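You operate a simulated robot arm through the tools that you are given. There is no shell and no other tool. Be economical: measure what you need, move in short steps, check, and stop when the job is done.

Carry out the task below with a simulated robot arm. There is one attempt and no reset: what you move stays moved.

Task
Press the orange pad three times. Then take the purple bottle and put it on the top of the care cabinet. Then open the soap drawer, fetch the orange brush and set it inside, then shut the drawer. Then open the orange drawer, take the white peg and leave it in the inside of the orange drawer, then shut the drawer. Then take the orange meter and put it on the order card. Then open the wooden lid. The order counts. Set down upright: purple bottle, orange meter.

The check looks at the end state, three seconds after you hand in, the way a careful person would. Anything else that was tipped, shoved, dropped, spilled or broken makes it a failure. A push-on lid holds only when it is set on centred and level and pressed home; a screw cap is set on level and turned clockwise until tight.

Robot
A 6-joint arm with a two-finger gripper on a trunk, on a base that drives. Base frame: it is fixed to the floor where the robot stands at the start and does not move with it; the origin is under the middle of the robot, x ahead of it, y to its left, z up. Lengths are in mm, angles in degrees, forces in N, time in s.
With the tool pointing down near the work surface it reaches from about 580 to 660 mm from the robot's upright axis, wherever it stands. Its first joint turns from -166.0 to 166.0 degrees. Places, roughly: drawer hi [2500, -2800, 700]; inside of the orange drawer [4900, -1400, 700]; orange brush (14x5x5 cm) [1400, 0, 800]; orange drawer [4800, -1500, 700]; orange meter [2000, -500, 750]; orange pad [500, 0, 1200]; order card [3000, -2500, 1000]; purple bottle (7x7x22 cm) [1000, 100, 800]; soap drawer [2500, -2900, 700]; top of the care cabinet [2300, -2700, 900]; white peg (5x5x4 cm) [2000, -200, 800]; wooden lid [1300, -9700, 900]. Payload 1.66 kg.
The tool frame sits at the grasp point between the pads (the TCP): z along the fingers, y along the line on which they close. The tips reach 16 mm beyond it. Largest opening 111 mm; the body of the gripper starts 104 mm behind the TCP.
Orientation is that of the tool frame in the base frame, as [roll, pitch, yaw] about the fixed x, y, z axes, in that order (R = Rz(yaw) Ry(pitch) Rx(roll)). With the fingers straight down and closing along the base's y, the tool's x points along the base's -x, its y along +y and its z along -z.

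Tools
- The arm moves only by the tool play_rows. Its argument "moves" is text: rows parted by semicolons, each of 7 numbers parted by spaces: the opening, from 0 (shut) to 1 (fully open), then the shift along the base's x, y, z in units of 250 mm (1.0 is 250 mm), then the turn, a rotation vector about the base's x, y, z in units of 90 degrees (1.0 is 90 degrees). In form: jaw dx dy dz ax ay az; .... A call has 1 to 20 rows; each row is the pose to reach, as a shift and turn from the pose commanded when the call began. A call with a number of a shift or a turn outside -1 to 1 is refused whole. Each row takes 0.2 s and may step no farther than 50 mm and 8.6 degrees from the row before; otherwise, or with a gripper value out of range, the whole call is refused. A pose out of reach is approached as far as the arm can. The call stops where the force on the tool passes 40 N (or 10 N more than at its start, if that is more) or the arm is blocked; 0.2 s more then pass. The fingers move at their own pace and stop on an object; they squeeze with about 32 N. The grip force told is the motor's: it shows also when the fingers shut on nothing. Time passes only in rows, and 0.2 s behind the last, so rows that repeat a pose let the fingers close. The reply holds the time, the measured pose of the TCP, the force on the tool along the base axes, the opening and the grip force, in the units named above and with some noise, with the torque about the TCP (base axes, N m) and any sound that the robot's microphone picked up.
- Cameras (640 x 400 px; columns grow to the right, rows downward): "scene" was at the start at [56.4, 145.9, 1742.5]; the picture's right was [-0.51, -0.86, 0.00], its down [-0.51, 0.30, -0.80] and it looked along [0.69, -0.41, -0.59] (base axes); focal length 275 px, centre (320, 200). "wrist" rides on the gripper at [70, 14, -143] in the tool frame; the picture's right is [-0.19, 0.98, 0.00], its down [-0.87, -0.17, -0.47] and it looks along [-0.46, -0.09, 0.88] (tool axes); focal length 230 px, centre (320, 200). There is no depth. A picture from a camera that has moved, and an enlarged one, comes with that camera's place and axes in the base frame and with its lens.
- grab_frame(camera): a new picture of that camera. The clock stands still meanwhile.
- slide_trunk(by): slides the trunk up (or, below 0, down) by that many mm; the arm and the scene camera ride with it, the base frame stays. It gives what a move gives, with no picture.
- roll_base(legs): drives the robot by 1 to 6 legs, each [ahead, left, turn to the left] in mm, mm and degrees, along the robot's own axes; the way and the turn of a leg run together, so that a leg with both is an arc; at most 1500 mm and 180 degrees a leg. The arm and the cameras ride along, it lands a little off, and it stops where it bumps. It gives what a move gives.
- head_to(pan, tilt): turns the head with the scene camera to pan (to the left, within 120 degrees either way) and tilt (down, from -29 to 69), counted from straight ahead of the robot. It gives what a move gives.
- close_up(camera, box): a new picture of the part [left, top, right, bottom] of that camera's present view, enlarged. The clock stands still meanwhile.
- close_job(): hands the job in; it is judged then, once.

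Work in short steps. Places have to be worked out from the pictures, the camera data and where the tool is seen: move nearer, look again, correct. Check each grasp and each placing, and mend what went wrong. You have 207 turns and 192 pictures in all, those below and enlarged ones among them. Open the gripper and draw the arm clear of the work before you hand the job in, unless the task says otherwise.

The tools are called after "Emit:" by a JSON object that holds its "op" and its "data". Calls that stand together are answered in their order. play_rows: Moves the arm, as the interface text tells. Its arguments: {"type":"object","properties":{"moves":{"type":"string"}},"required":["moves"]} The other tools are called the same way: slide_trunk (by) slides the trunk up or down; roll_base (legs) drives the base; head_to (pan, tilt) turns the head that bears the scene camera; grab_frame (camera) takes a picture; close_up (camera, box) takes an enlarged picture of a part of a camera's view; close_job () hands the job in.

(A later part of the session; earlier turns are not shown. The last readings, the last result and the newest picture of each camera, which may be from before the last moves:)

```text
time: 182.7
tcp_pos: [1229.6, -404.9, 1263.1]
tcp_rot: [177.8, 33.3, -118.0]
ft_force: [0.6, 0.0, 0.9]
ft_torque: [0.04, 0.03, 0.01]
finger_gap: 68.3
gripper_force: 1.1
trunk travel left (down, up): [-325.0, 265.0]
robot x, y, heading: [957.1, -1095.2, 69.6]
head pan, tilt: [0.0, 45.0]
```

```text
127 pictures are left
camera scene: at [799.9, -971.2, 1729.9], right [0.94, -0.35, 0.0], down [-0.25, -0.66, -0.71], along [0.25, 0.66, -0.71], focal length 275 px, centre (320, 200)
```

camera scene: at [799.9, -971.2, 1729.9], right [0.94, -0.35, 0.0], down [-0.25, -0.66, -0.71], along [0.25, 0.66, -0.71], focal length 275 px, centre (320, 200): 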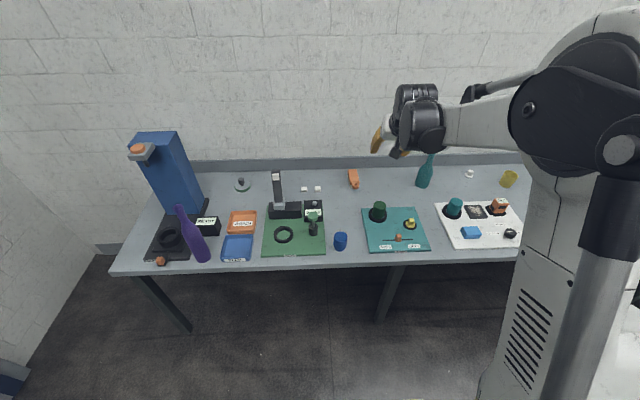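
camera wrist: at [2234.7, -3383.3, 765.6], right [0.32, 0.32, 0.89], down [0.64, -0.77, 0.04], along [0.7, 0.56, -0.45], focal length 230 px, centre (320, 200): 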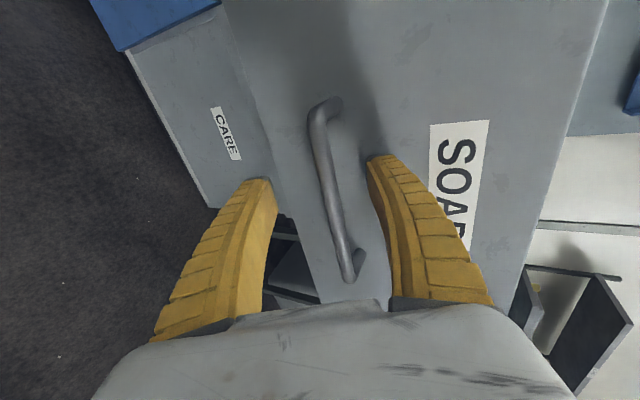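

Brush is ahead. Move close to the bench and look.

Emit:
{"op": "roll_base", "data": {"legs": [[365, -30, 0]]}}

Emit:
{"op": "grab_frame", "data": {"camera": "wrist"}}

Emit:
{"op": "head_to", "data": {"pan": -10, "tilt": 52}}

Emit:
{"op": "grab_frame", "data": {"camera": "scene"}}

```text
time: 185.0
tcp_pos: [1386.2, -73.2, 1263.4]
tcp_rot: [177.8, 33.2, -118.0]
ft_force: [0.8, -0.5, -0.3]
ft_torque: [-0.03, 0.03, 0.05]
finger_gap: 68.5
gripper_force: 0.8
trunk travel left (down, up): [-325.0, 265.0]
robot x, y, heading: [1112.8, -767.3, 69.7]
head pan, tilt: [0.0, 45.0]
```

```text
126 pictures are left
camera wrist: at [1316.9, -190.4, 1344.7], right [-0.8, 0.58, 0.14], down [0.38, 0.33, 0.86], along [0.46, 0.74, -0.49], focal length 230 px, centre (320, 200)
```

wrist: 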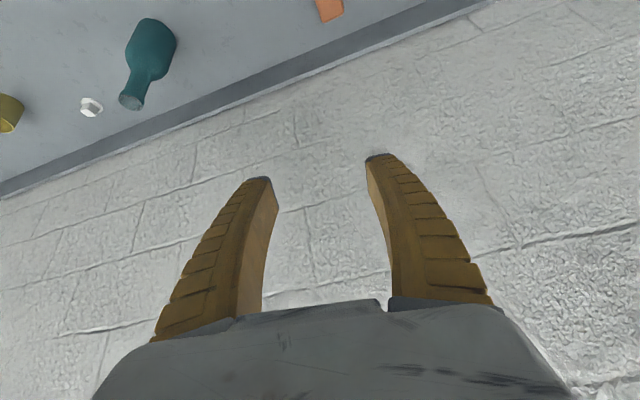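

```text
time: 185.7
tcp_pos: [1386.1, -74.2, 1264.0]
tcp_rot: [177.8, 33.4, -118.0]
ft_force: [0.1, 0.0, -0.6]
ft_torque: [0.0, -0.02, -0.03]
finger_gap: 68.4
gripper_force: 1.3
trunk travel left (down, up): [-325.0, 265.0]
robot x, y, heading: [1110.6, -765.0, 69.6]
head pan, tilt: [-10.0, 52.0]
```

```text
125 pictures are left
camera scene: at [965.6, -652.2, 1720.4], right [0.86, -0.51, 0.0], down [-0.4, -0.68, -0.62], along [0.31, 0.53, -0.79], focal length 275 px, centre (320, 200)
```

scene: 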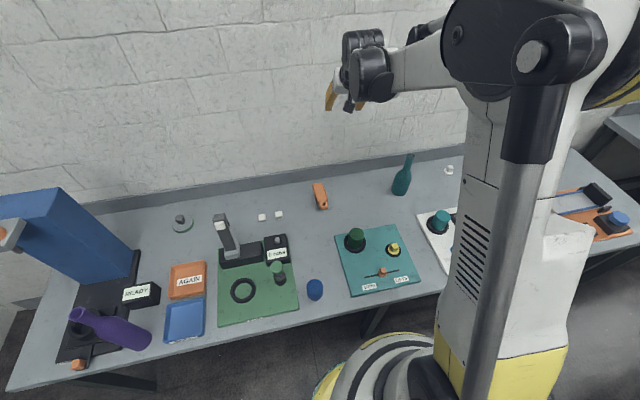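

Lower and pull the tool back a bit with a small yaw fix to see the brush in the wrist camera.

Emit:
{"op": "play_rows", "data": {"moves": "0.6 -0.03 -0.02 -0.16 0 0 0.03; 0.6 -0.07 -0.04 -0.32 0 0 0.06; 0.6 -0.1 -0.06 -0.48 0 0 0.1; 0.6 -0.14 -0.08 -0.64 0 0 0.1; 0.6 -0.184 -0.108 -0.8 0 0 0.1; 0.6 -0.184 -0.108 -0.856 0 0 0.1; 0.6 -0.184 -0.108 -0.856 0 0 0.1"}}

Emit:
{"op": "grab_frame", "data": {"camera": "wrist"}}

```text
time: 187.3
tcp_pos: [1340.9, -99.1, 1049.5]
tcp_rot: [177.8, 33.3, -109.0]
ft_force: [-0.6, 0.2, -0.4]
ft_torque: [0.01, 0.03, 0.0]
finger_gap: 68.3
gripper_force: 1.2
trunk travel left (down, up): [-325.0, 265.0]
robot x, y, heading: [1109.6, -767.9, 69.3]
head pan, tilt: [-10.0, 52.0]
```

```text
124 pictures are left
camera wrist: at [1289.8, -227.4, 1130.5], right [-0.88, 0.45, 0.14], down [0.33, 0.38, 0.86], along [0.34, 0.81, -0.49], focal length 230 px, centre (320, 200)
```

wrist: 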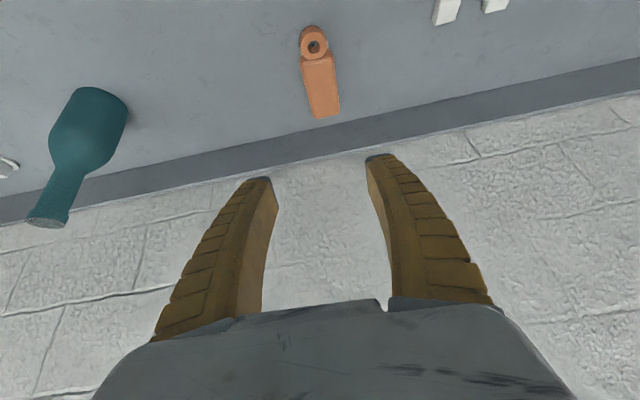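

Brush body centre ≈(1354,6), lying along N. Move to a pre-grasp 80 mm back along the tool axis.

Emit:
{"op": "play_rows", "data": {"moves": "0.8 0 0.06 -0.16 0 0 0; 0.8 0 0.12 -0.32 0 0 0; 0.8 0 0.18 -0.48 0 0 0; 0.8 0 0.25 -0.64 0 0 0; 0.8 0 0.25 -0.8 0 0 0; 0.8 0 0.25 -0.8 0 0 0"}}

Emit:
{"op": "grab_frame", "data": {"camera": "wrist"}}

```text
time: 188.7
tcp_pos: [1338.8, -40.0, 848.9]
tcp_rot: [177.7, 33.3, -109.0]
ft_force: [-0.3, -0.3, -0.4]
ft_torque: [0.02, 0.0, 0.0]
finger_gap: 90.1
gripper_force: 0.1
trunk travel left (down, up): [-325.0, 265.0]
robot x, y, heading: [1111.4, -765.8, 69.3]
head pan, tilt: [-10.0, 52.0]
```

```text
123 pictures are left
camera wrist: at [1289.2, -165.8, 930.3], right [-0.88, 0.45, 0.14], down [0.33, 0.38, 0.86], along [0.34, 0.81, -0.49], focal length 230 px, centre (320, 200)
```

wrist: 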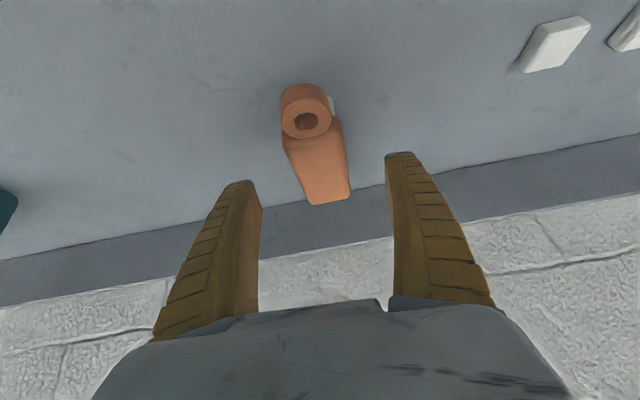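

Aligned. Advance along the axis to the grasp.

Emit:
{"op": "play_rows", "data": {"moves": "0.8 0.02 0.06 -0.09 0 0 0; 0.8 0.04 0.12 -0.18 0 0 0; 0.8 0.06 0.184 -0.26 0 0 0; 0.8 0.06 0.184 -0.284 0 0 0; 0.8 0.06 0.184 -0.284 0 0 0"}}

Emit:
{"op": "grab_frame", "data": {"camera": "wrist"}}

```text
time: 189.9
tcp_pos: [1345.5, -22.1, 844.3]
tcp_rot: [177.8, 33.3, -109.0]
ft_force: [0.3, -0.2, 0.5]
ft_torque: [-0.02, -0.01, -0.03]
finger_gap: 89.8
gripper_force: 0.6
out of reach, approached as far as the arm can: row 1, 2, 3, 4, 5
trunk travel left (down, up): [-325.0, 265.0]
robot x, y, heading: [1107.3, -765.4, 69.3]
head pan, tilt: [-10.0, 52.0]
```

```text
122 pictures are left
camera wrist: at [1295.2, -148.8, 925.9], right [-0.88, 0.45, 0.14], down [0.33, 0.38, 0.86], along [0.34, 0.81, -0.49], focal length 230 px, centre (320, 200)
```

wrist: 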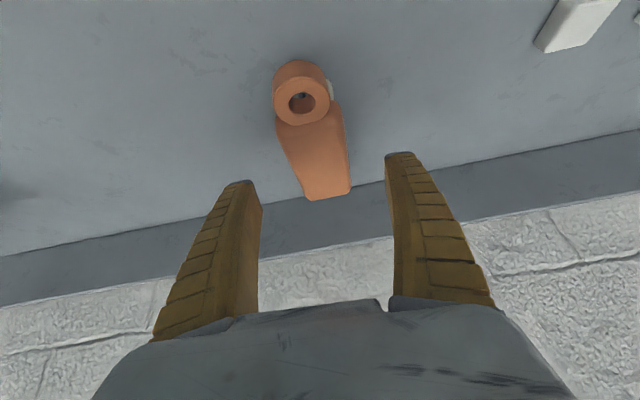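

The arm needs the trunk lower. Raise the arm to be above the brush, then descend with the trunk.

Emit:
{"op": "play_rows", "data": {"moves": "0.8 0 0 0.15 0 0 0; 0.8 0.01 0.03 0.3 0 0 0; 0.8 0.034 0.112 0.42 0 0 0; 0.8 0.034 0.112 0.42 0 0 0"}}

Emit:
{"op": "slide_trunk", "data": {"by": -110}}

Emit:
{"op": "grab_frame", "data": {"camera": "wrist"}}

```text
time: 190.9
tcp_pos: [1354.7, 7.0, 948.0]
tcp_rot: [177.9, 33.3, -109.1]
ft_force: [0.2, -0.5, 0.3]
ft_torque: [-0.02, 0.04, 0.0]
finger_gap: 89.6
gripper_force: 0.4
trunk travel left (down, up): [-325.0, 265.0]
robot x, y, heading: [1109.0, -766.8, 69.5]
head pan, tilt: [-10.0, 52.0]
```

```text
time: 192.3
tcp_pos: [1355.2, 6.2, 837.2]
tcp_rot: [177.9, 33.3, -108.9]
ft_force: [-0.1, 1.0, -0.1]
ft_torque: [0.02, 0.02, -0.01]
finger_gap: 89.8
gripper_force: 0.8
trunk travel left (down, up): [-215.0, 375.0]
robot x, y, heading: [1113.0, -763.2, 69.5]
head pan, tilt: [-10.0, 52.0]
```

```text
121 pictures are left
camera wrist: at [1304.7, -121.0, 919.4], right [-0.88, 0.45, 0.14], down [0.33, 0.38, 0.86], along [0.34, 0.81, -0.49], focal length 230 px, centre (320, 200)
```

wrist: 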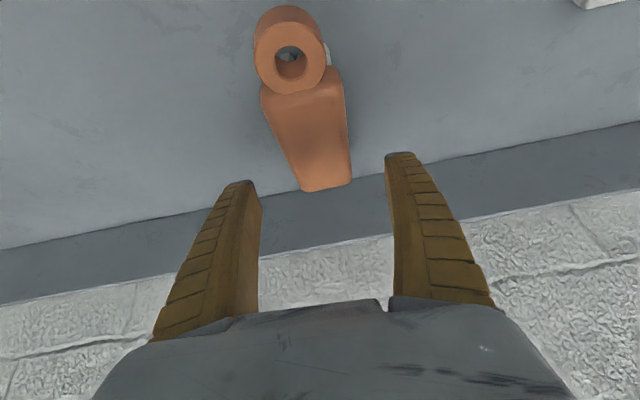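

Brush spans (1337,−56)–(1379,77), centred under the TCP. Lower 57 mm with the trunk and close.

Emit:
{"op": "slide_trunk", "data": {"by": -57}}

Emit:
{"op": "play_rows", "data": {"moves": "0.6 0 0 0 0 0 0; 0.4 0 0 0 0 0 0; 0.2 0 0 0 0 0 0; 0.2 0 0 0 0 0 0; 0.2 0 0 0 0 0 0"}}

Emit:
{"op": "grab_frame", "data": {"camera": "wrist"}}

```text
time: 193.3
tcp_pos: [1355.5, 6.9, 780.1]
tcp_rot: [177.7, 33.3, -109.0]
ft_force: [0.0, -0.3, 0.0]
ft_torque: [0.0, 0.0, -0.03]
finger_gap: 90.0
gripper_force: 1.1
trunk travel left (down, up): [-158.0, 432.0]
robot x, y, heading: [1107.8, -766.1, 69.2]
head pan, tilt: [-10.0, 52.0]
```

```text
time: 194.5
tcp_pos: [1354.9, 6.4, 780.0]
tcp_rot: [177.7, 33.3, -109.1]
ft_force: [-0.2, 0.1, -0.4]
ft_torque: [0.11, 0.02, 0.04]
finger_gap: 47.3
gripper_force: 32.1
trunk travel left (down, up): [-158.0, 432.0]
robot x, y, heading: [1111.8, -764.6, 69.4]
head pan, tilt: [-10.0, 52.0]
```

```text
120 pictures are left
camera wrist: at [1304.6, -121.0, 862.2], right [-0.88, 0.45, 0.14], down [0.33, 0.38, 0.86], along [0.34, 0.81, -0.49], focal length 230 px, centre (320, 200)
```

wrist: 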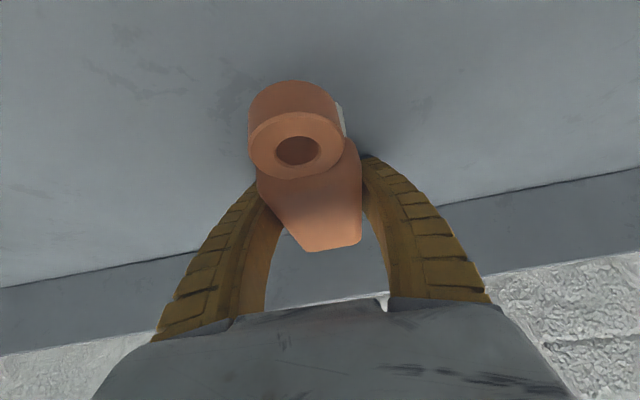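

Gripped (47 mm). Lift with the trunk.

Emit:
{"op": "slide_trunk", "data": {"by": 60}}

Emit:
{"op": "grab_frame", "data": {"camera": "wrist"}}

```text
time: 195.5
tcp_pos: [1355.5, 5.5, 840.4]
tcp_rot: [177.8, 33.3, -109.0]
ft_force: [-0.8, -0.1, 0.8]
ft_torque: [0.0, -0.01, -0.01]
finger_gap: 25.0
gripper_force: 1.9
trunk travel left (down, up): [-218.0, 372.0]
robot x, y, heading: [1107.3, -760.9, 69.6]
head pan, tilt: [-10.0, 52.0]
```

```text
119 pictures are left
camera wrist: at [1304.7, -120.8, 921.9], right [-0.88, 0.45, 0.14], down [0.33, 0.38, 0.86], along [0.34, 0.81, -0.49], focal length 230 px, centre (320, 200)
```

wrist: 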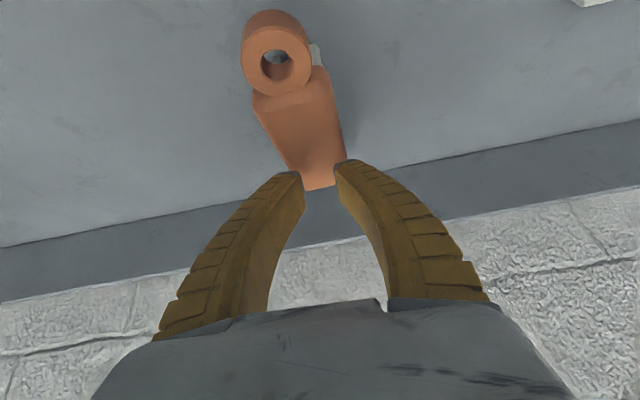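

The brush slipped out (grip too high on a rounded top). It hardly moved. I give the arm travel by lowering the trunk, realign, and will grip lower.

Emit:
{"op": "play_rows", "data": {"moves": "0.8 0 0 0.1 0 0 0; 0.8 0.01 0 0.25 0 0 0.015; 0.8 0.024 0.008 0.4 0 0 0.03; 0.8 0.024 0.008 0.4 0 0 0.03"}}

Emit:
{"op": "slide_trunk", "data": {"by": -110}}

Emit:
{"op": "grab_frame", "data": {"camera": "wrist"}}

Emit:
{"op": "close_up", "data": {"camera": "scene", "box": [230, 100, 430, 260]}}

```text
time: 196.5
tcp_pos: [1361.0, 6.7, 939.3]
tcp_rot: [177.7, 33.2, -106.3]
ft_force: [-0.1, 0.5, 0.3]
ft_torque: [0.03, 0.0, 0.02]
finger_gap: 90.0
gripper_force: 1.1
trunk travel left (down, up): [-218.0, 372.0]
robot x, y, heading: [1113.6, -765.5, 69.4]
head pan, tilt: [-10.0, 52.0]
```

```text
time: 197.9
tcp_pos: [1359.2, 7.0, 828.9]
tcp_rot: [177.8, 33.3, -106.3]
ft_force: [-0.8, -0.4, 1.0]
ft_torque: [-0.01, -0.02, 0.0]
finger_gap: 90.0
gripper_force: 0.9
trunk travel left (down, up): [-108.0, 482.0]
robot x, y, heading: [1110.8, -767.3, 69.2]
head pan, tilt: [-10.0, 52.0]
```

```text
118 pictures are left
camera wrist: at [1315.9, -121.8, 911.3], right [-0.9, 0.41, 0.14], down [0.31, 0.4, 0.86], along [0.3, 0.82, -0.49], focal length 230 px, centre (320, 200)
```

wrist: 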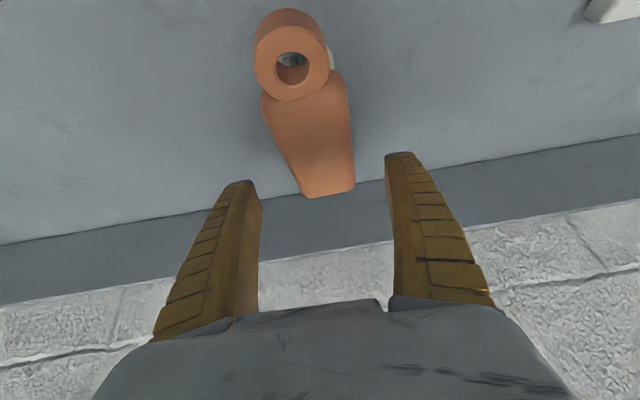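

```text
2.50 times, centred on (330, 180) of scene
camera zoom: at [965.7, -652.3, 1503.5], right [0.86, -0.51, 0.0], down [-0.4, -0.68, -0.62], along [0.31, 0.53, -0.79], focal length 688 px, centre (295, 250)
```

zoom: 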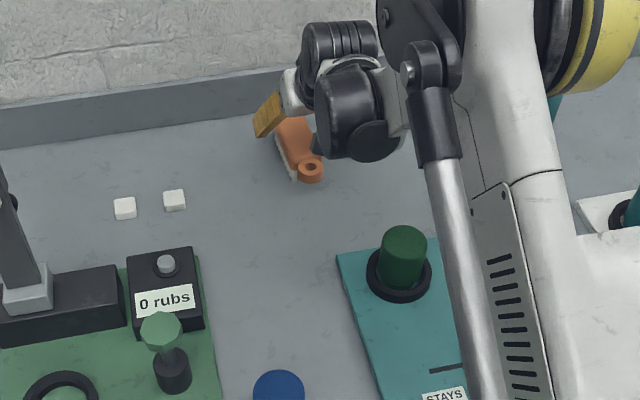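

Aligned. Descend with force watch to z≈769.

Emit:
{"op": "play_rows", "data": {"moves": "0.8 0 0 -0.1 0 0 0; 0.8 0 0 -0.18 0 0 0; 0.8 0 0 -0.21 0 0 0; 0.8 0 0 -0.225 0 0 0; 0.8 0 0 -0.24 0 0 0; 0.8 0 0 -0.24 0 0 0"}}

```text
time: 199.0
tcp_pos: [1358.2, 8.5, 777.3]
tcp_rot: [177.9, 33.8, -106.1]
ft_force: [-4.8, -8.1, 23.3]
ft_torque: [-0.56, -1.18, -0.61]
finger_gap: 91.7
gripper_force: 2.0
trunk travel left (down, up): [-108.0, 482.0]
robot x, y, heading: [1109.7, -764.9, 69.3]
head pan, tilt: [-10.0, 52.0]
stopped in row 5: the force on the tool passed its limit at 46 N (the readings are from after the stop); the commanded pose is now the measured one
```

The +D fingertip touched the bench (bench ≈755), so the brush top is ≈803. I raise to z≈790, level the jaws, and close there.

Emit:
{"op": "play_rows", "data": {"moves": "0.8 0 0 0.03 0 0 0; 0.8 0 -0.01 0.052 -0.007 -0.02 0; 0.6 0 -0.01 0.052 -0.007 -0.02 0; 0.4 0 -0.01 0.052 -0.007 -0.02 0; 0 0 -0.01 0.052 -0.007 -0.02 0; 0 0 -0.01 0.052 -0.007 -0.02 0; 0 0 -0.01 0.052 -0.007 -0.02 0"}}

Emit:
{"op": "grab_frame", "data": {"camera": "wrist"}}

Emit:
{"op": "close_up", "data": {"camera": "scene", "box": [280, 120, 380, 200]}}

```text
time: 200.6
tcp_pos: [1360.2, 6.2, 787.7]
tcp_rot: [-179.8, 33.6, -104.9]
ft_force: [-0.8, -0.2, 4.1]
ft_torque: [-0.11, -0.1, -0.06]
finger_gap: 46.5
gripper_force: 31.9
trunk travel left (down, up): [-108.0, 482.0]
robot x, y, heading: [1108.8, -765.0, 69.2]
head pan, tilt: [-10.0, 52.0]
```

```text
116 pictures are left
camera wrist: at [1312.9, -122.6, 868.3], right [-0.91, 0.41, 0.1], down [0.28, 0.4, 0.87], along [0.31, 0.82, -0.48], focal length 230 px, centre (320, 200)
```

wrist: 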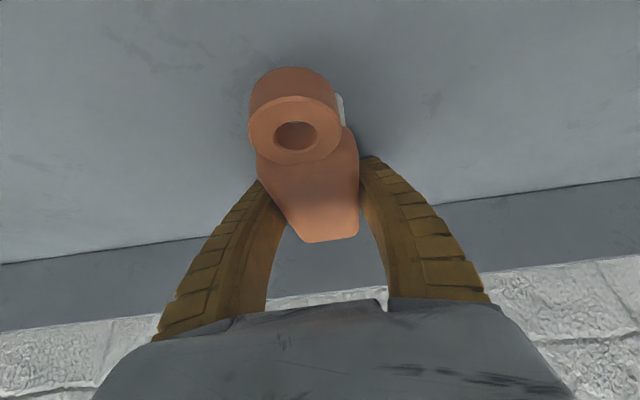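

```text
5.00 times, centred on (330, 160) of scene
camera zoom: at [965.5, -652.5, 1503.4], right [0.86, -0.51, 0.0], down [-0.4, -0.68, -0.62], along [0.31, 0.53, -0.79], focal length 1376 px, centre (270, 400)
```

zoom: 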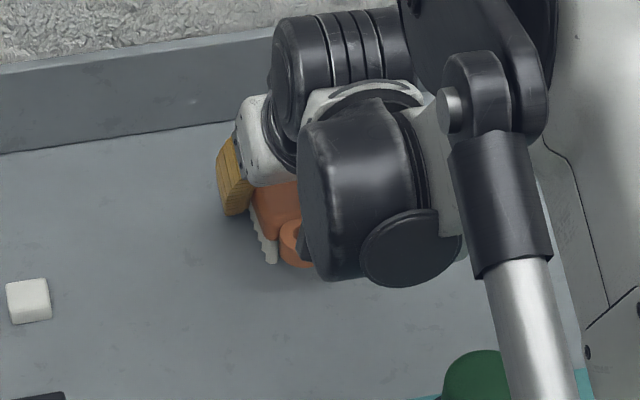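

Gripped; lift gently with the arm and check.

Emit:
{"op": "play_rows", "data": {"moves": "0 0 0 0.02 0 0 0; 0 0 0 0.04 0 0 0; 0 0 0 0.06 0 0 0; 0 0 0 0.08 0 0 0; 0 0 0 0.12 0 0 0"}}

Emit:
{"op": "grab_frame", "data": {"camera": "wrist"}}

```text
time: 201.8
tcp_pos: [1360.3, 7.2, 817.3]
tcp_rot: [-179.8, 33.6, -104.8]
ft_force: [0.4, -0.5, -1.2]
ft_torque: [0.0, 0.0, 0.02]
finger_gap: 46.1
gripper_force: 31.7
trunk travel left (down, up): [-108.0, 482.0]
robot x, y, heading: [1111.1, -766.4, 69.3]
head pan, tilt: [-10.0, 52.0]
```

```text
114 pictures are left
camera wrist: at [1313.2, -122.1, 898.4], right [-0.91, 0.41, 0.1], down [0.28, 0.4, 0.87], along [0.31, 0.82, -0.48], focal length 230 px, centre (320, 200)
```

wrist: 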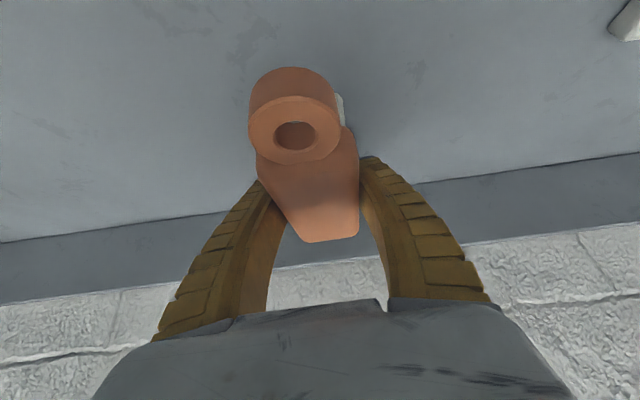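

Held firmly. Raise arm and trunk to travel height.

Emit:
{"op": "play_rows", "data": {"moves": "0 0 0 0.18 0 0 0; 0 0 0 0.36 0 0 0; 0 -0.03 -0.08 0.54 0 0 0; 0 -0.06 -0.17 0.72 0 0 0; 0 -0.1 -0.27 0.88 0 0 0; 0 -0.13 -0.36 0.88 0 0 0; 0 -0.13 -0.36 0.88 0 0 0"}}

Emit:
{"op": "slide_trunk", "data": {"by": 217}}

Emit:
{"op": "roll_base", "data": {"legs": [[-1204, 98, 0], [-1204, 98, 0], [-1204, 98, 0], [0, -1150, 0], [0, -1150, 0], [900, 0, 0]]}}

Emit:
{"op": "head_to", "data": {"pan": 0, "tilt": 45}}

Emit:
{"op": "grab_frame", "data": {"camera": "scene"}}

Emit:
{"op": "grab_frame", "data": {"camera": "wrist"}}

```text
refused: row 4 steps farther than a row can; nothing moved
```

```text
time: 204.2
tcp_pos: [1360.2, 6.5, 1033.5]
tcp_rot: [-179.8, 33.6, -104.8]
ft_force: [-0.6, -0.1, -1.6]
ft_torque: [0.03, -0.04, -0.05]
finger_gap: 46.7
gripper_force: 31.6
trunk travel left (down, up): [-325.0, 265.0]
robot x, y, heading: [1111.9, -764.1, 69.3]
head pan, tilt: [-10.0, 52.0]
```

```text
time: 225.2
tcp_pos: [517.2, -3534.5, 1036.7]
tcp_rot: [179.4, 33.6, -104.5]
ft_force: [-0.8, 0.2, -0.2]
ft_torque: [0.01, -0.03, -0.01]
finger_gap: 47.4
gripper_force: 31.9
trunk travel left (down, up): [-325.0, 265.0]
robot x, y, heading: [280.0, -4311.3, 69.9]
head pan, tilt: [-10.0, 52.0]
stopped in leg 4: the force on the tool passed its limit at 62 N (the readings are from after the stop); the commanded pose is now the measured one
```

```text
time: 225.9
tcp_pos: [517.4, -3533.6, 1036.0]
tcp_rot: [179.4, 33.5, -104.5]
ft_force: [-3.9, -0.7, 0.9]
ft_torque: [0.05, -0.01, 0.07]
finger_gap: 47.0
gripper_force: 31.6
trunk travel left (down, up): [-325.0, 265.0]
robot x, y, heading: [281.1, -4306.0, 69.7]
head pan, tilt: [0.0, 45.0]
```

```text
113 pictures are left
camera scene: at [124.9, -4186.4, 1729.8], right [0.94, -0.35, 0.0], down [-0.25, -0.66, -0.71], along [0.25, 0.66, -0.71], focal length 275 px, centre (320, 200)
```

scene: 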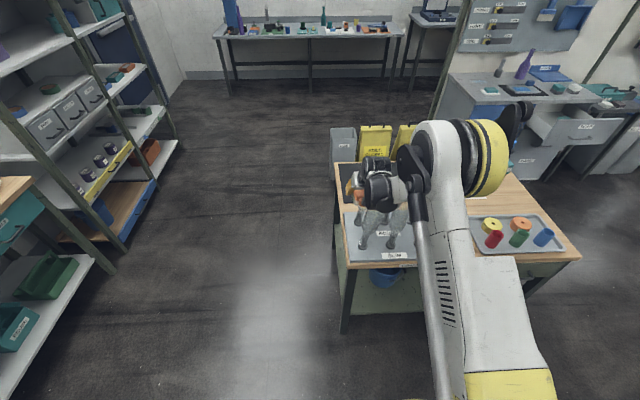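

```text
112 pictures are left
camera wrist: at [472.9, -3664.2, 1116.3], right [-0.91, 0.39, 0.11], down [0.28, 0.4, 0.87], along [0.3, 0.83, -0.48], focal length 230 px, centre (320, 200)
```

wrist: 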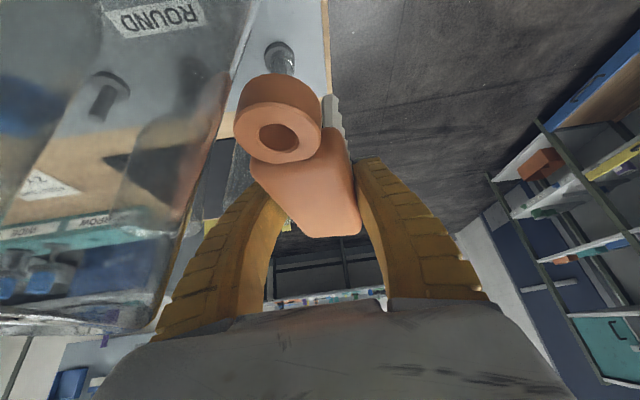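

The arm raise was refused, so the low hand touched a glass bottle on the wooden table. Let me inspect before moving.

Emit:
{"op": "close_up", "data": {"camera": "scene", "box": [320, 140, 480, 270]}}

```text
3.08 times, centred on (400, 205) of scene
camera zoom: at [124.9, -4186.4, 1729.8], right [0.94, -0.35, 0.0], down [-0.25, -0.66, -0.71], along [0.25, 0.66, -0.71], focal length 847 px, centre (74, 185)
```

zoom: 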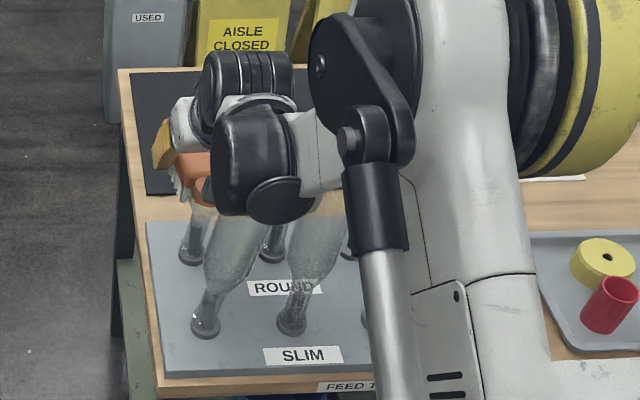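

The inverted bottles still seem to be on their pegs. I back away to the left by 350 mm (the way I came), then inspect.

Emit:
{"op": "roll_base", "data": {"legs": [[0, 350, 0]]}}

Emit:
{"op": "head_to", "data": {"pan": -30, "tilt": 38}}

Emit:
{"op": "grab_frame", "data": {"camera": "scene"}}

```text
time: 228.2
tcp_pos: [190.4, -3412.9, 1035.1]
tcp_rot: [179.4, 33.6, -104.4]
ft_force: [-0.5, 0.1, 0.1]
ft_torque: [-0.01, -0.04, 0.0]
finger_gap: 46.9
gripper_force: 31.8
trunk travel left (down, up): [-325.0, 265.0]
robot x, y, heading: [-46.0, -4191.0, 69.7]
head pan, tilt: [0.0, 45.0]
```

```text
time: 229.1
tcp_pos: [191.1, -3411.9, 1034.2]
tcp_rot: [179.4, 33.6, -104.6]
ft_force: [0.2, 0.3, -1.0]
ft_torque: [-0.03, 0.04, 0.06]
finger_gap: 47.0
gripper_force: 31.4
trunk travel left (down, up): [-325.0, 265.0]
robot x, y, heading: [-45.9, -4187.5, 69.6]
head pan, tilt: [-30.0, 38.0]
```

```text
110 pictures are left
camera scene: at [-162.9, -4085.6, 1740.2], right [0.64, -0.77, 0.0], down [-0.47, -0.39, -0.79], along [0.61, 0.5, -0.62], focal length 275 px, centre (320, 200)
```

scene: 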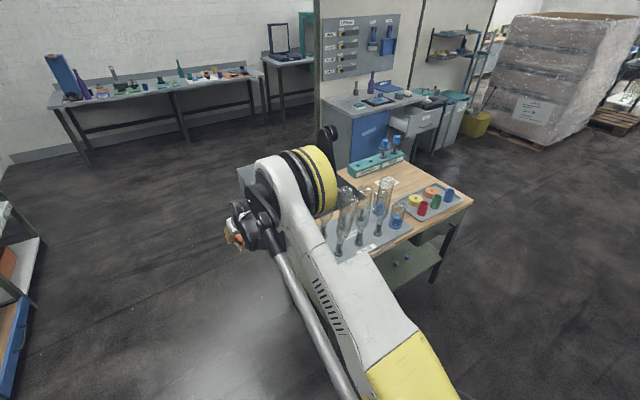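

Emit:
{"op": "close_up", "data": {"camera": "scene", "box": [310, 130, 480, 270]}}

```text
2.86 times, centred on (395, 200) of scene
camera zoom: at [-162.9, -4085.6, 1740.2], right [0.64, -0.77, 0.0], down [-0.47, -0.39, -0.79], along [0.61, 0.5, -0.62], focal length 786 px, centre (106, 200)
```

zoom: 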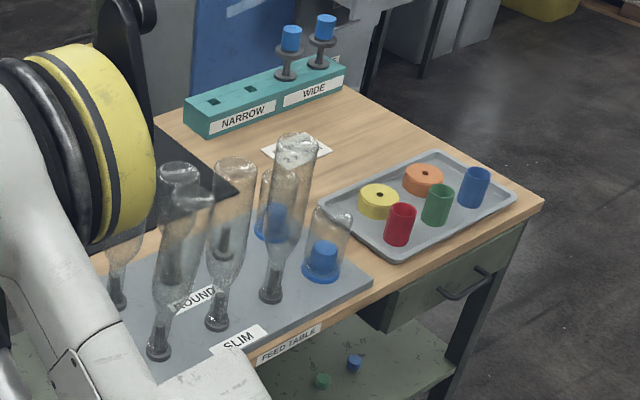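

One glass bottle (first row) now seems to lean a few degrees. First I raise the arm to a safe height.

Emit:
{"op": "play_rows", "data": {"moves": "0 0 0 0.15 0 0 0; 0 0 0 0.3 0 0 0; 0 -0.02 -0.06 0.45 0 0 0; 0 -0.04 -0.12 0.6 0 0 0; 0 -0.07 -0.2 0.75 0 0 0; 0 -0.1 -0.28 0.9 0 0 0; 0 -0.13 -0.36 1 0 0 0; 0 -0.13 -0.36 1 0 0 0"}}

```text
time: 230.9
tcp_pos: [159.8, -3501.7, 1285.4]
tcp_rot: [179.3, 33.6, -104.6]
ft_force: [0.5, 0.6, -0.6]
ft_torque: [-0.03, -0.03, -0.04]
finger_gap: 47.0
gripper_force: 32.3
trunk travel left (down, up): [-325.0, 265.0]
robot x, y, heading: [-44.4, -4189.2, 69.5]
head pan, tilt: [-30.0, 38.0]
```

Raise the trunk for more clearance, pass behind the table and view the bottles from its other side.

Emit:
{"op": "slide_trunk", "data": {"by": 150}}

Emit:
{"op": "roll_base", "data": {"legs": [[0, -1150, 0]]}}

Emit:
{"op": "head_to", "data": {"pan": 45, "tilt": 42}}

Emit:
{"op": "grab_frame", "data": {"camera": "scene"}}

```text
time: 232.7
tcp_pos: [159.0, -3501.9, 1434.4]
tcp_rot: [179.4, 33.6, -104.4]
ft_force: [0.0, 0.5, -1.4]
ft_torque: [-0.02, 0.02, 0.02]
finger_gap: 46.7
gripper_force: 32.2
trunk travel left (down, up): [-475.0, 115.0]
robot x, y, heading: [-47.9, -4190.5, 69.4]
head pan, tilt: [-30.0, 38.0]
```

```text
time: 238.5
tcp_pos: [1243.0, -3905.4, 1434.8]
tcp_rot: [179.3, 33.5, -104.4]
ft_force: [0.3, -0.1, -0.7]
ft_torque: [-0.01, 0.03, 0.03]
finger_gap: 46.9
gripper_force: 32.0
trunk travel left (down, up): [-475.0, 115.0]
robot x, y, heading: [1040.1, -4589.9, 69.7]
head pan, tilt: [-30.0, 38.0]
```

```text
time: 240.0
tcp_pos: [1242.9, -3903.9, 1434.9]
tcp_rot: [179.4, 33.6, -104.4]
ft_force: [0.5, -0.8, -0.6]
ft_torque: [0.0, 0.0, 0.01]
finger_gap: 46.9
gripper_force: 32.3
trunk travel left (down, up): [-475.0, 115.0]
robot x, y, heading: [1038.7, -4595.0, 69.6]
head pan, tilt: [45.0, 42.0]
```

```text
108 pictures are left
camera scene: at [820.5, -4467.7, 1884.3], right [0.91, 0.42, 0.0], down [0.28, -0.61, -0.74], along [-0.31, 0.68, -0.67], focal length 275 px, centre (320, 200)
```

scene: 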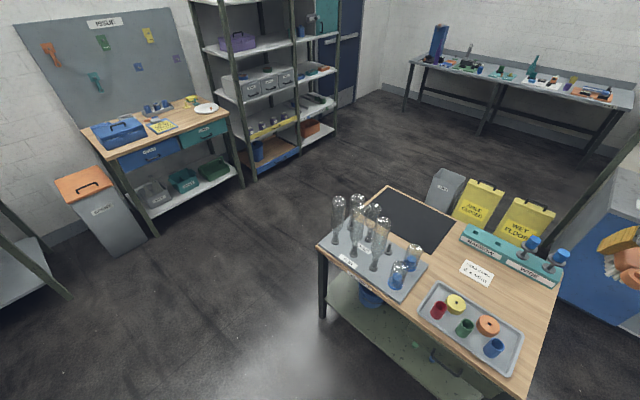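

Emit:
{"op": "close_up", "data": {"camera": "scene", "box": [310, 180, 440, 310]}}

```text
3.08 times, centred on (375, 245) of scene
camera zoom: at [820.5, -4467.7, 1884.3], right [0.91, 0.42, 0.0], down [0.28, -0.61, -0.74], along [-0.31, 0.68, -0.67], focal length 847 px, centre (151, 62)
```

zoom: 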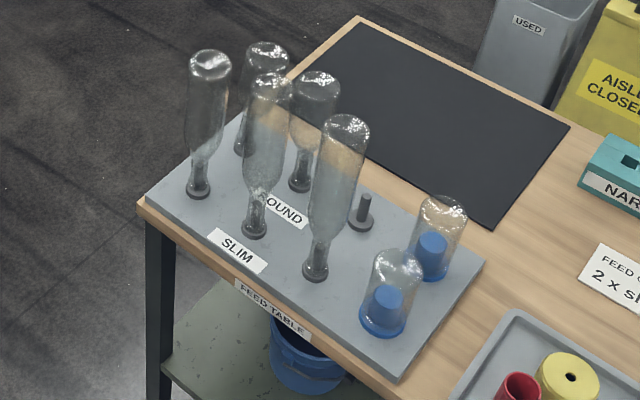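

One ROUND bottle leans a few degrees on its peg; I'll assess that later with a free hand. Continue to the drawer.

Emit:
{"op": "roll_base", "data": {"legs": [[0, -730, 0], [1000, 0, 0]]}}

Emit:
{"op": "head_to", "data": {"pan": 0, "tilt": 50}}

Emit:
{"op": "grab_frame", "data": {"camera": "scene"}}

Emit:
{"op": "grab_frame", "data": {"camera": "wrist"}}

```text
time: 248.8
tcp_pos: [2270.3, -3206.0, 1434.2]
tcp_rot: [179.5, 33.6, -104.3]
ft_force: [-0.4, 0.1, -0.6]
ft_torque: [0.01, 0.0, 0.05]
finger_gap: 46.9
gripper_force: 32.4
trunk travel left (down, up): [-475.0, 115.0]
robot x, y, heading: [2068.1, -3896.6, 69.9]
head pan, tilt: [45.0, 42.0]
```

```text
time: 249.9
tcp_pos: [2271.4, -3206.5, 1435.2]
tcp_rot: [179.4, 33.6, -104.2]
ft_force: [0.3, 0.7, -0.9]
ft_torque: [0.0, 0.0, 0.01]
finger_gap: 46.6
gripper_force: 32.0
trunk travel left (down, up): [-475.0, 115.0]
robot x, y, heading: [2069.0, -3896.8, 70.1]
head pan, tilt: [0.0, 50.0]
```

```text
106 pictures are left
camera scene: at [1911.6, -3775.2, 1873.0], right [0.94, -0.34, 0.0], down [-0.26, -0.72, -0.64], along [0.22, 0.6, -0.77], focal length 275 px, centre (320, 200)
```

scene: 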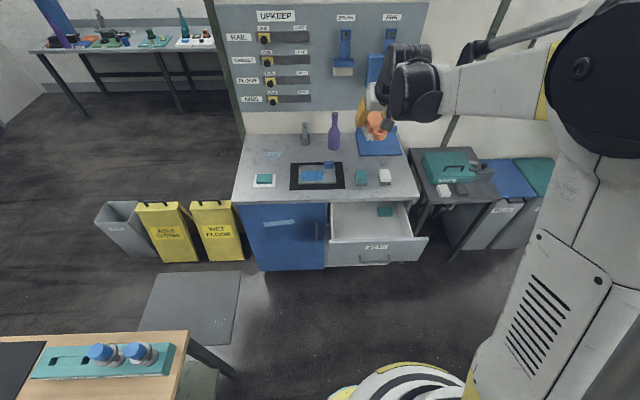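

```text
105 pictures are left
camera wrist: at [2226.2, -3337.1, 1515.9], right [-0.91, 0.39, 0.11], down [0.28, 0.4, 0.87], along [0.29, 0.83, -0.48], focal length 230 px, centre (320, 200)
```

wrist: 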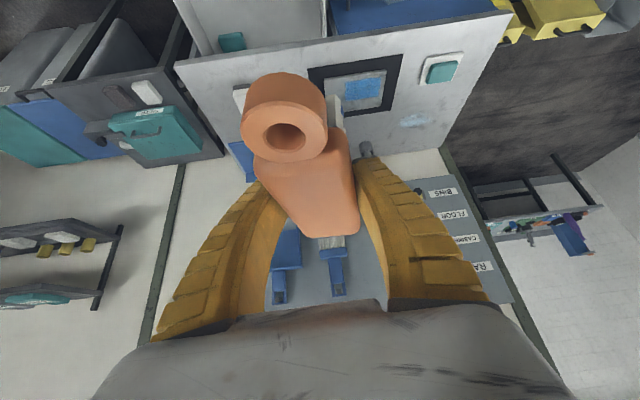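

I zoom into the drawer to measure it.

Emit:
{"op": "close_up", "data": {"camera": "scene", "box": [300, 160, 440, 280]}}

```text
3.33 times, centred on (370, 220) of scene
camera zoom: at [1911.6, -3775.2, 1873.0], right [0.94, -0.34, 0.0], down [-0.26, -0.72, -0.64], along [0.22, 0.6, -0.77], focal length 917 px, centre (153, 133)
```

zoom: 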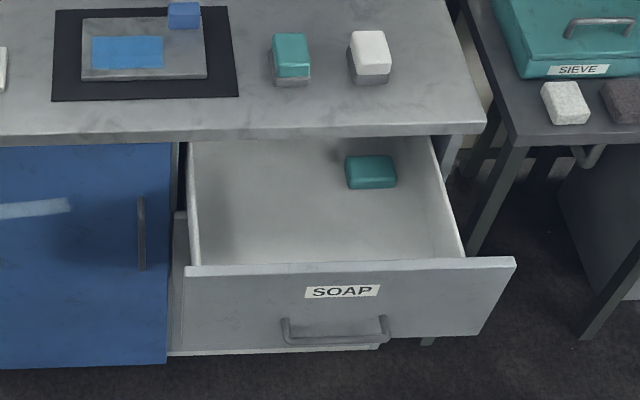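

The drawer is deep (rim ≈820), so I'll bring the tool nearly vertical. First roll in 160 mm.

Emit:
{"op": "roll_base", "data": {"legs": [[160, -20, 0]]}}

Emit:
{"op": "play_rows", "data": {"moves": "0 0 0 -0.1 -0.06 0.022 0; 0 0 0 -0.2 -0.12 0.044 0; 0 0 0 -0.3 -0.18 0.066 0; 0 0 0 -0.4 -0.23 0.084 0; 0 0 0 -0.4 -0.23 0.084 0"}}

Emit:
{"op": "grab_frame", "data": {"camera": "scene"}}

Emit:
{"op": "grab_frame", "data": {"camera": "wrist"}}

```text
time: 251.4
tcp_pos: [2343.4, -3061.7, 1436.0]
tcp_rot: [179.2, 33.6, -104.2]
ft_force: [0.3, 0.2, -1.9]
ft_torque: [0.01, 0.0, -0.01]
finger_gap: 46.8
gripper_force: 31.6
trunk travel left (down, up): [-475.0, 115.0]
robot x, y, heading: [2142.7, -3753.0, 70.1]
head pan, tilt: [0.0, 50.0]
```

```text
time: 252.6
tcp_pos: [2342.4, -3064.8, 1336.2]
tcp_rot: [177.1, 11.7, -105.1]
ft_force: [0.1, -0.2, -1.3]
ft_torque: [0.02, 0.01, -0.01]
finger_gap: 46.5
gripper_force: 31.9
trunk travel left (down, up): [-475.0, 115.0]
robot x, y, heading: [2141.9, -3750.9, 69.7]
head pan, tilt: [0.0, 50.0]
```

```text
103 pictures are left
camera scene: at [1984.8, -3633.8, 1873.1], right [0.94, -0.34, 0.0], down [-0.26, -0.72, -0.64], along [0.22, 0.6, -0.77], focal length 275 px, centre (320, 200)
```

scene: 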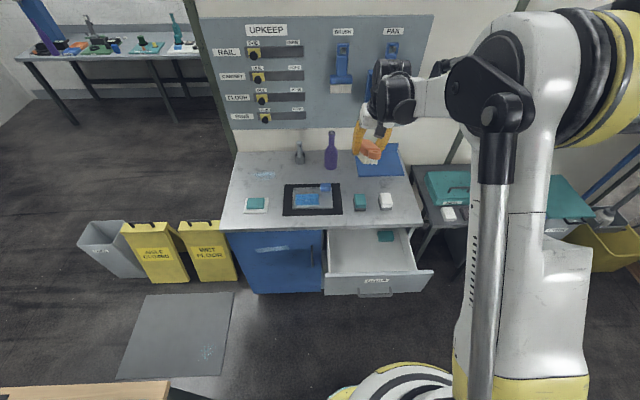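

```text
102 pictures are left
camera wrist: at [2313.1, -3157.2, 1462.1], right [-0.9, 0.42, 0.09], down [0.38, 0.68, 0.63], along [0.21, 0.6, -0.77], focal length 230 px, centre (320, 200)
```

wrist: 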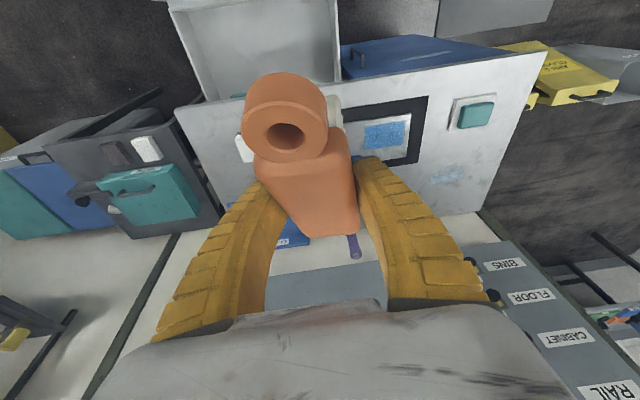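

Shift slightly outward so the brush clears the counter edge, then lower with the trunk.

Emit:
{"op": "play_rows", "data": {"moves": "0 0.045 -0.09 0 0 0 0; 0 0.092 -0.184 0 0 0 0; 0 0.092 -0.184 0 0 0 0"}}

Emit:
{"op": "slide_trunk", "data": {"by": -400}}

Emit:
{"op": "grab_frame", "data": {"camera": "scene"}}

Emit:
{"op": "grab_frame", "data": {"camera": "wrist"}}

```text
time: 253.4
tcp_pos: [2365.8, -3110.0, 1335.8]
tcp_rot: [177.1, 11.6, -105.1]
ft_force: [-0.2, -0.7, -1.1]
ft_torque: [0.04, -0.01, 0.01]
finger_gap: 46.6
gripper_force: 32.6
trunk travel left (down, up): [-475.0, 115.0]
robot x, y, heading: [2138.5, -3753.1, 69.7]
head pan, tilt: [0.0, 50.0]
```

```text
time: 257.2
tcp_pos: [2365.9, -3109.3, 935.9]
tcp_rot: [177.1, 11.7, -105.0]
ft_force: [0.5, 0.1, -1.7]
ft_torque: [0.01, -0.02, -0.02]
finger_gap: 46.6
gripper_force: 31.5
trunk travel left (down, up): [-75.0, 515.0]
robot x, y, heading: [2145.8, -3750.1, 69.9]
head pan, tilt: [0.0, 50.0]
```

```text
101 pictures are left
camera scene: at [1985.3, -3632.4, 1473.1], right [0.94, -0.34, 0.0], down [-0.26, -0.72, -0.64], along [0.22, 0.6, -0.77], focal length 275 px, centre (320, 200)
```

scene: 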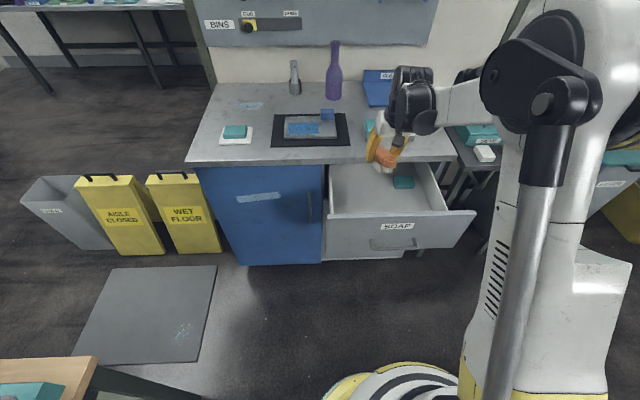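

```text
100 pictures are left
camera wrist: at [2336.7, -3202.5, 1062.0], right [-0.9, 0.42, 0.09], down [0.38, 0.68, 0.63], along [0.21, 0.6, -0.77], focal length 230 px, centre (320, 200)
```

wrist: 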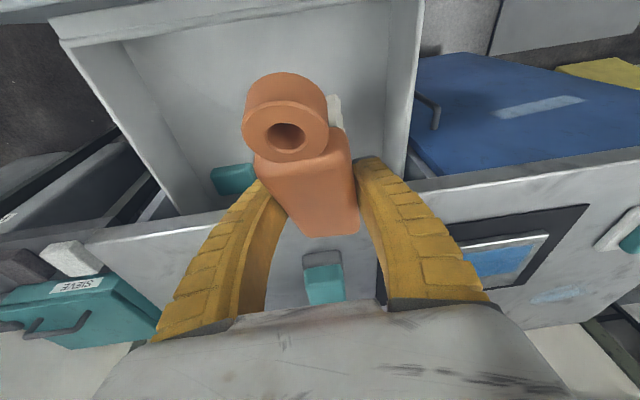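

The brush will clear the counter edge by ~40 mm and it's inside the drawer opening. Lower to z≈790.

Emit:
{"op": "play_rows", "data": {"moves": "0 0 0 -0.15 0 0 0; 0 0 0 -0.3 0 0 0; 0 0 0 -0.45 0 0 0; 0 0 0 -0.584 0 0 0; 0 0 0 -0.584 0 0 0"}}

Emit:
{"op": "grab_frame", "data": {"camera": "wrist"}}

Emit:
{"op": "close_up", "data": {"camera": "scene", "box": [310, 100, 490, 270]}}

```text
time: 258.4
tcp_pos: [2367.2, -3108.6, 789.4]
tcp_rot: [177.1, 11.5, -105.1]
ft_force: [0.0, -0.1, -0.9]
ft_torque: [0.0, 0.0, 0.01]
finger_gap: 46.6
gripper_force: 32.2
trunk travel left (down, up): [-75.0, 515.0]
robot x, y, heading: [2141.6, -3750.5, 69.8]
head pan, tilt: [0.0, 50.0]
```

```text
99 pictures are left
camera wrist: at [2336.9, -3201.7, 915.8], right [-0.9, 0.42, 0.09], down [0.38, 0.68, 0.63], along [0.21, 0.6, -0.77], focal length 230 px, centre (320, 200)
```

wrist: 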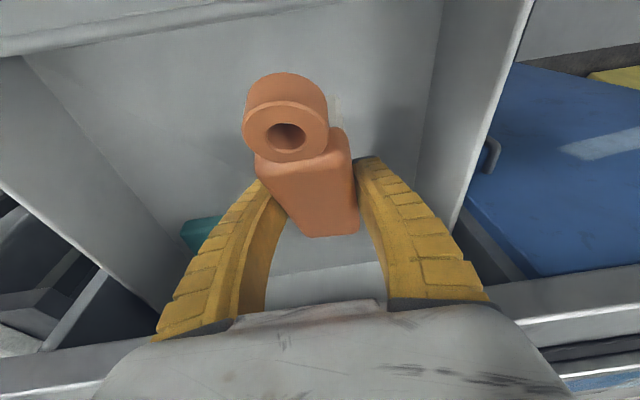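

```text
2.35 times, centred on (400, 185) of scene
camera zoom: at [1985.3, -3632.2, 1473.0], right [0.94, -0.34, 0.0], down [-0.26, -0.72, -0.64], along [0.22, 0.6, -0.77], focal length 648 px, centre (132, 235)
```

zoom: 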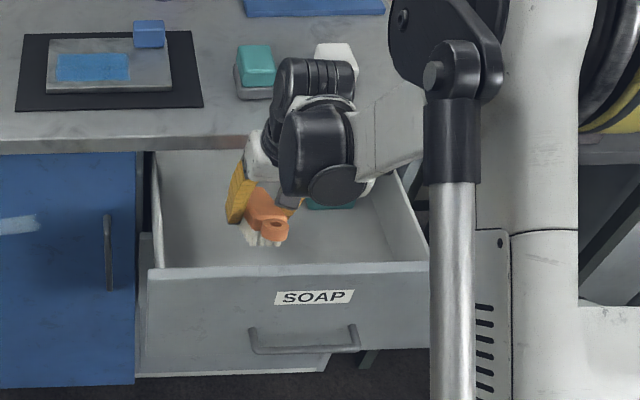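

Inside the drawer now. Shift 30 mm inward and descend in small steps to contact.

Emit:
{"op": "play_rows", "data": {"moves": "0 0.041 0.113 -0.02 0 0 0; 0 0.041 0.113 -0.1 0 0 0; 0 0.041 0.113 -0.18 0 0 0; 0 0.041 0.113 -0.22 0 0 0; 0 0.041 0.113 -0.25 0 0 0; 0 0.041 0.113 -0.28 0 0 0; 0 0.041 0.113 -0.31 0 0 0; 0 0.041 0.113 -0.34 0 0 0; 0 0.041 0.113 -0.37 0 0 0"}}

Emit:
{"op": "grab_frame", "data": {"camera": "wrist"}}

```text
time: 260.4
tcp_pos: [2375.1, -3082.5, 697.8]
tcp_rot: [177.1, 11.8, -105.0]
ft_force: [-6.8, 1.0, 18.0]
ft_torque: [0.69, -0.2, 0.22]
finger_gap: 48.5
gripper_force: 31.6
trunk travel left (down, up): [-75.0, 515.0]
robot x, y, heading: [2145.3, -3749.7, 69.9]
head pan, tilt: [0.0, 50.0]
```

```text
97 pictures are left
camera wrist: at [2345.6, -3175.8, 824.5], right [-0.9, 0.42, 0.09], down [0.38, 0.68, 0.63], along [0.21, 0.6, -0.77], focal length 230 px, centre (320, 200)
```

wrist: 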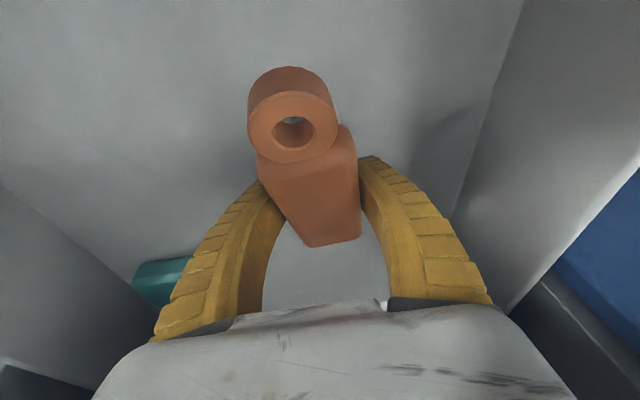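

Far end touches the floor. Open the jaws gently.

Emit:
{"op": "play_rows", "data": {"moves": "0.45 0 0 0.01 0 0 0; 0.6 0 0 0.01 0 0 0; 0.8 0 0 0.01 0 0 0; 0.8 0 0 0.01 0 0 0; 0.8 0 0 0.01 0 0 0"}}

Emit:
{"op": "grab_frame", "data": {"camera": "wrist"}}

```text
time: 261.6
tcp_pos: [2376.3, -3081.8, 699.3]
tcp_rot: [177.1, 11.7, -105.2]
ft_force: [0.6, -0.2, -0.5]
ft_torque: [0.02, 0.02, 0.03]
finger_gap: 89.9
gripper_force: 0.8
trunk travel left (down, up): [-75.0, 515.0]
robot x, y, heading: [2145.1, -3748.9, 70.0]
head pan, tilt: [0.0, 50.0]
```

```text
96 pictures are left
camera wrist: at [2346.9, -3174.8, 825.7], right [-0.9, 0.42, 0.09], down [0.38, 0.68, 0.63], along [0.21, 0.6, -0.77], focal length 230 px, centre (320, 200)
```

wrist: 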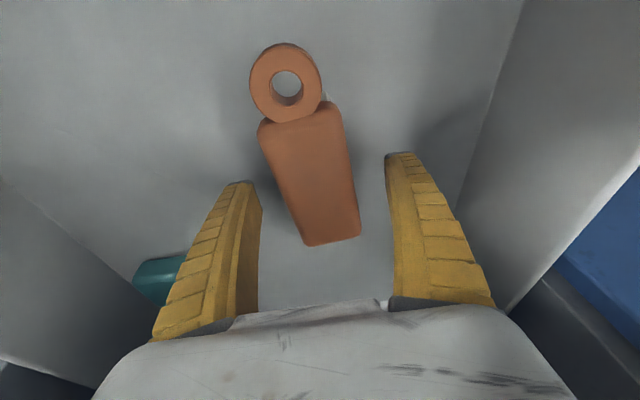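

Brush lies flat in the drawer. Withdraw upward the same way.

Emit:
{"op": "play_rows", "data": {"moves": "0.8 0 0 0.15 0 0 0; 0.8 -0.01 -0.03 0.3 0 0 0; 0.8 -0.041 -0.113 0.4 0 0 0; 0.8 -0.041 -0.113 0.58 0 0 0; 0.8 -0.041 -0.113 0.76 0 0 0; 0.8 -0.041 -0.113 0.95 0 0 0; 0.8 -0.041 -0.113 0.95 0 0 0"}}

Emit:
{"op": "slide_trunk", "data": {"by": 200}}

Emit:
{"op": "close_up", "data": {"camera": "scene", "box": [280, 130, 480, 290]}}

```text
time: 263.2
tcp_pos: [2366.0, -3109.1, 935.3]
tcp_rot: [177.2, 11.7, -105.1]
ft_force: [0.6, 0.1, -0.1]
ft_torque: [0.0, 0.02, 0.03]
finger_gap: 90.0
gripper_force: 0.7
trunk travel left (down, up): [-75.0, 515.0]
robot x, y, heading: [2139.7, -3751.6, 70.0]
head pan, tilt: [0.0, 50.0]
```

```text
time: 265.4
tcp_pos: [2367.7, -3107.9, 1135.0]
tcp_rot: [177.1, 11.7, -105.1]
ft_force: [-0.4, 0.1, 0.1]
ft_torque: [0.02, -0.03, 0.0]
finger_gap: 90.2
gripper_force: 0.6
trunk travel left (down, up): [-275.0, 315.0]
robot x, y, heading: [2145.7, -3749.1, 69.7]
head pan, tilt: [0.0, 50.0]
```

```text
2.50 times, centred on (380, 210) of scene
camera zoom: at [1985.3, -3632.3, 1672.9], right [0.94, -0.34, 0.0], down [-0.26, -0.72, -0.64], along [0.22, 0.6, -0.77], focal length 688 px, centre (170, 175)
```

zoom: 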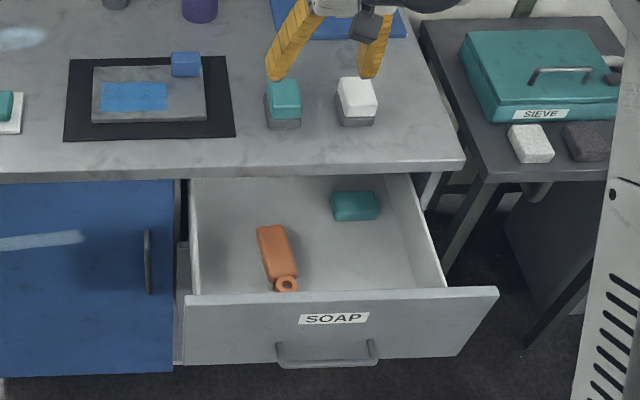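

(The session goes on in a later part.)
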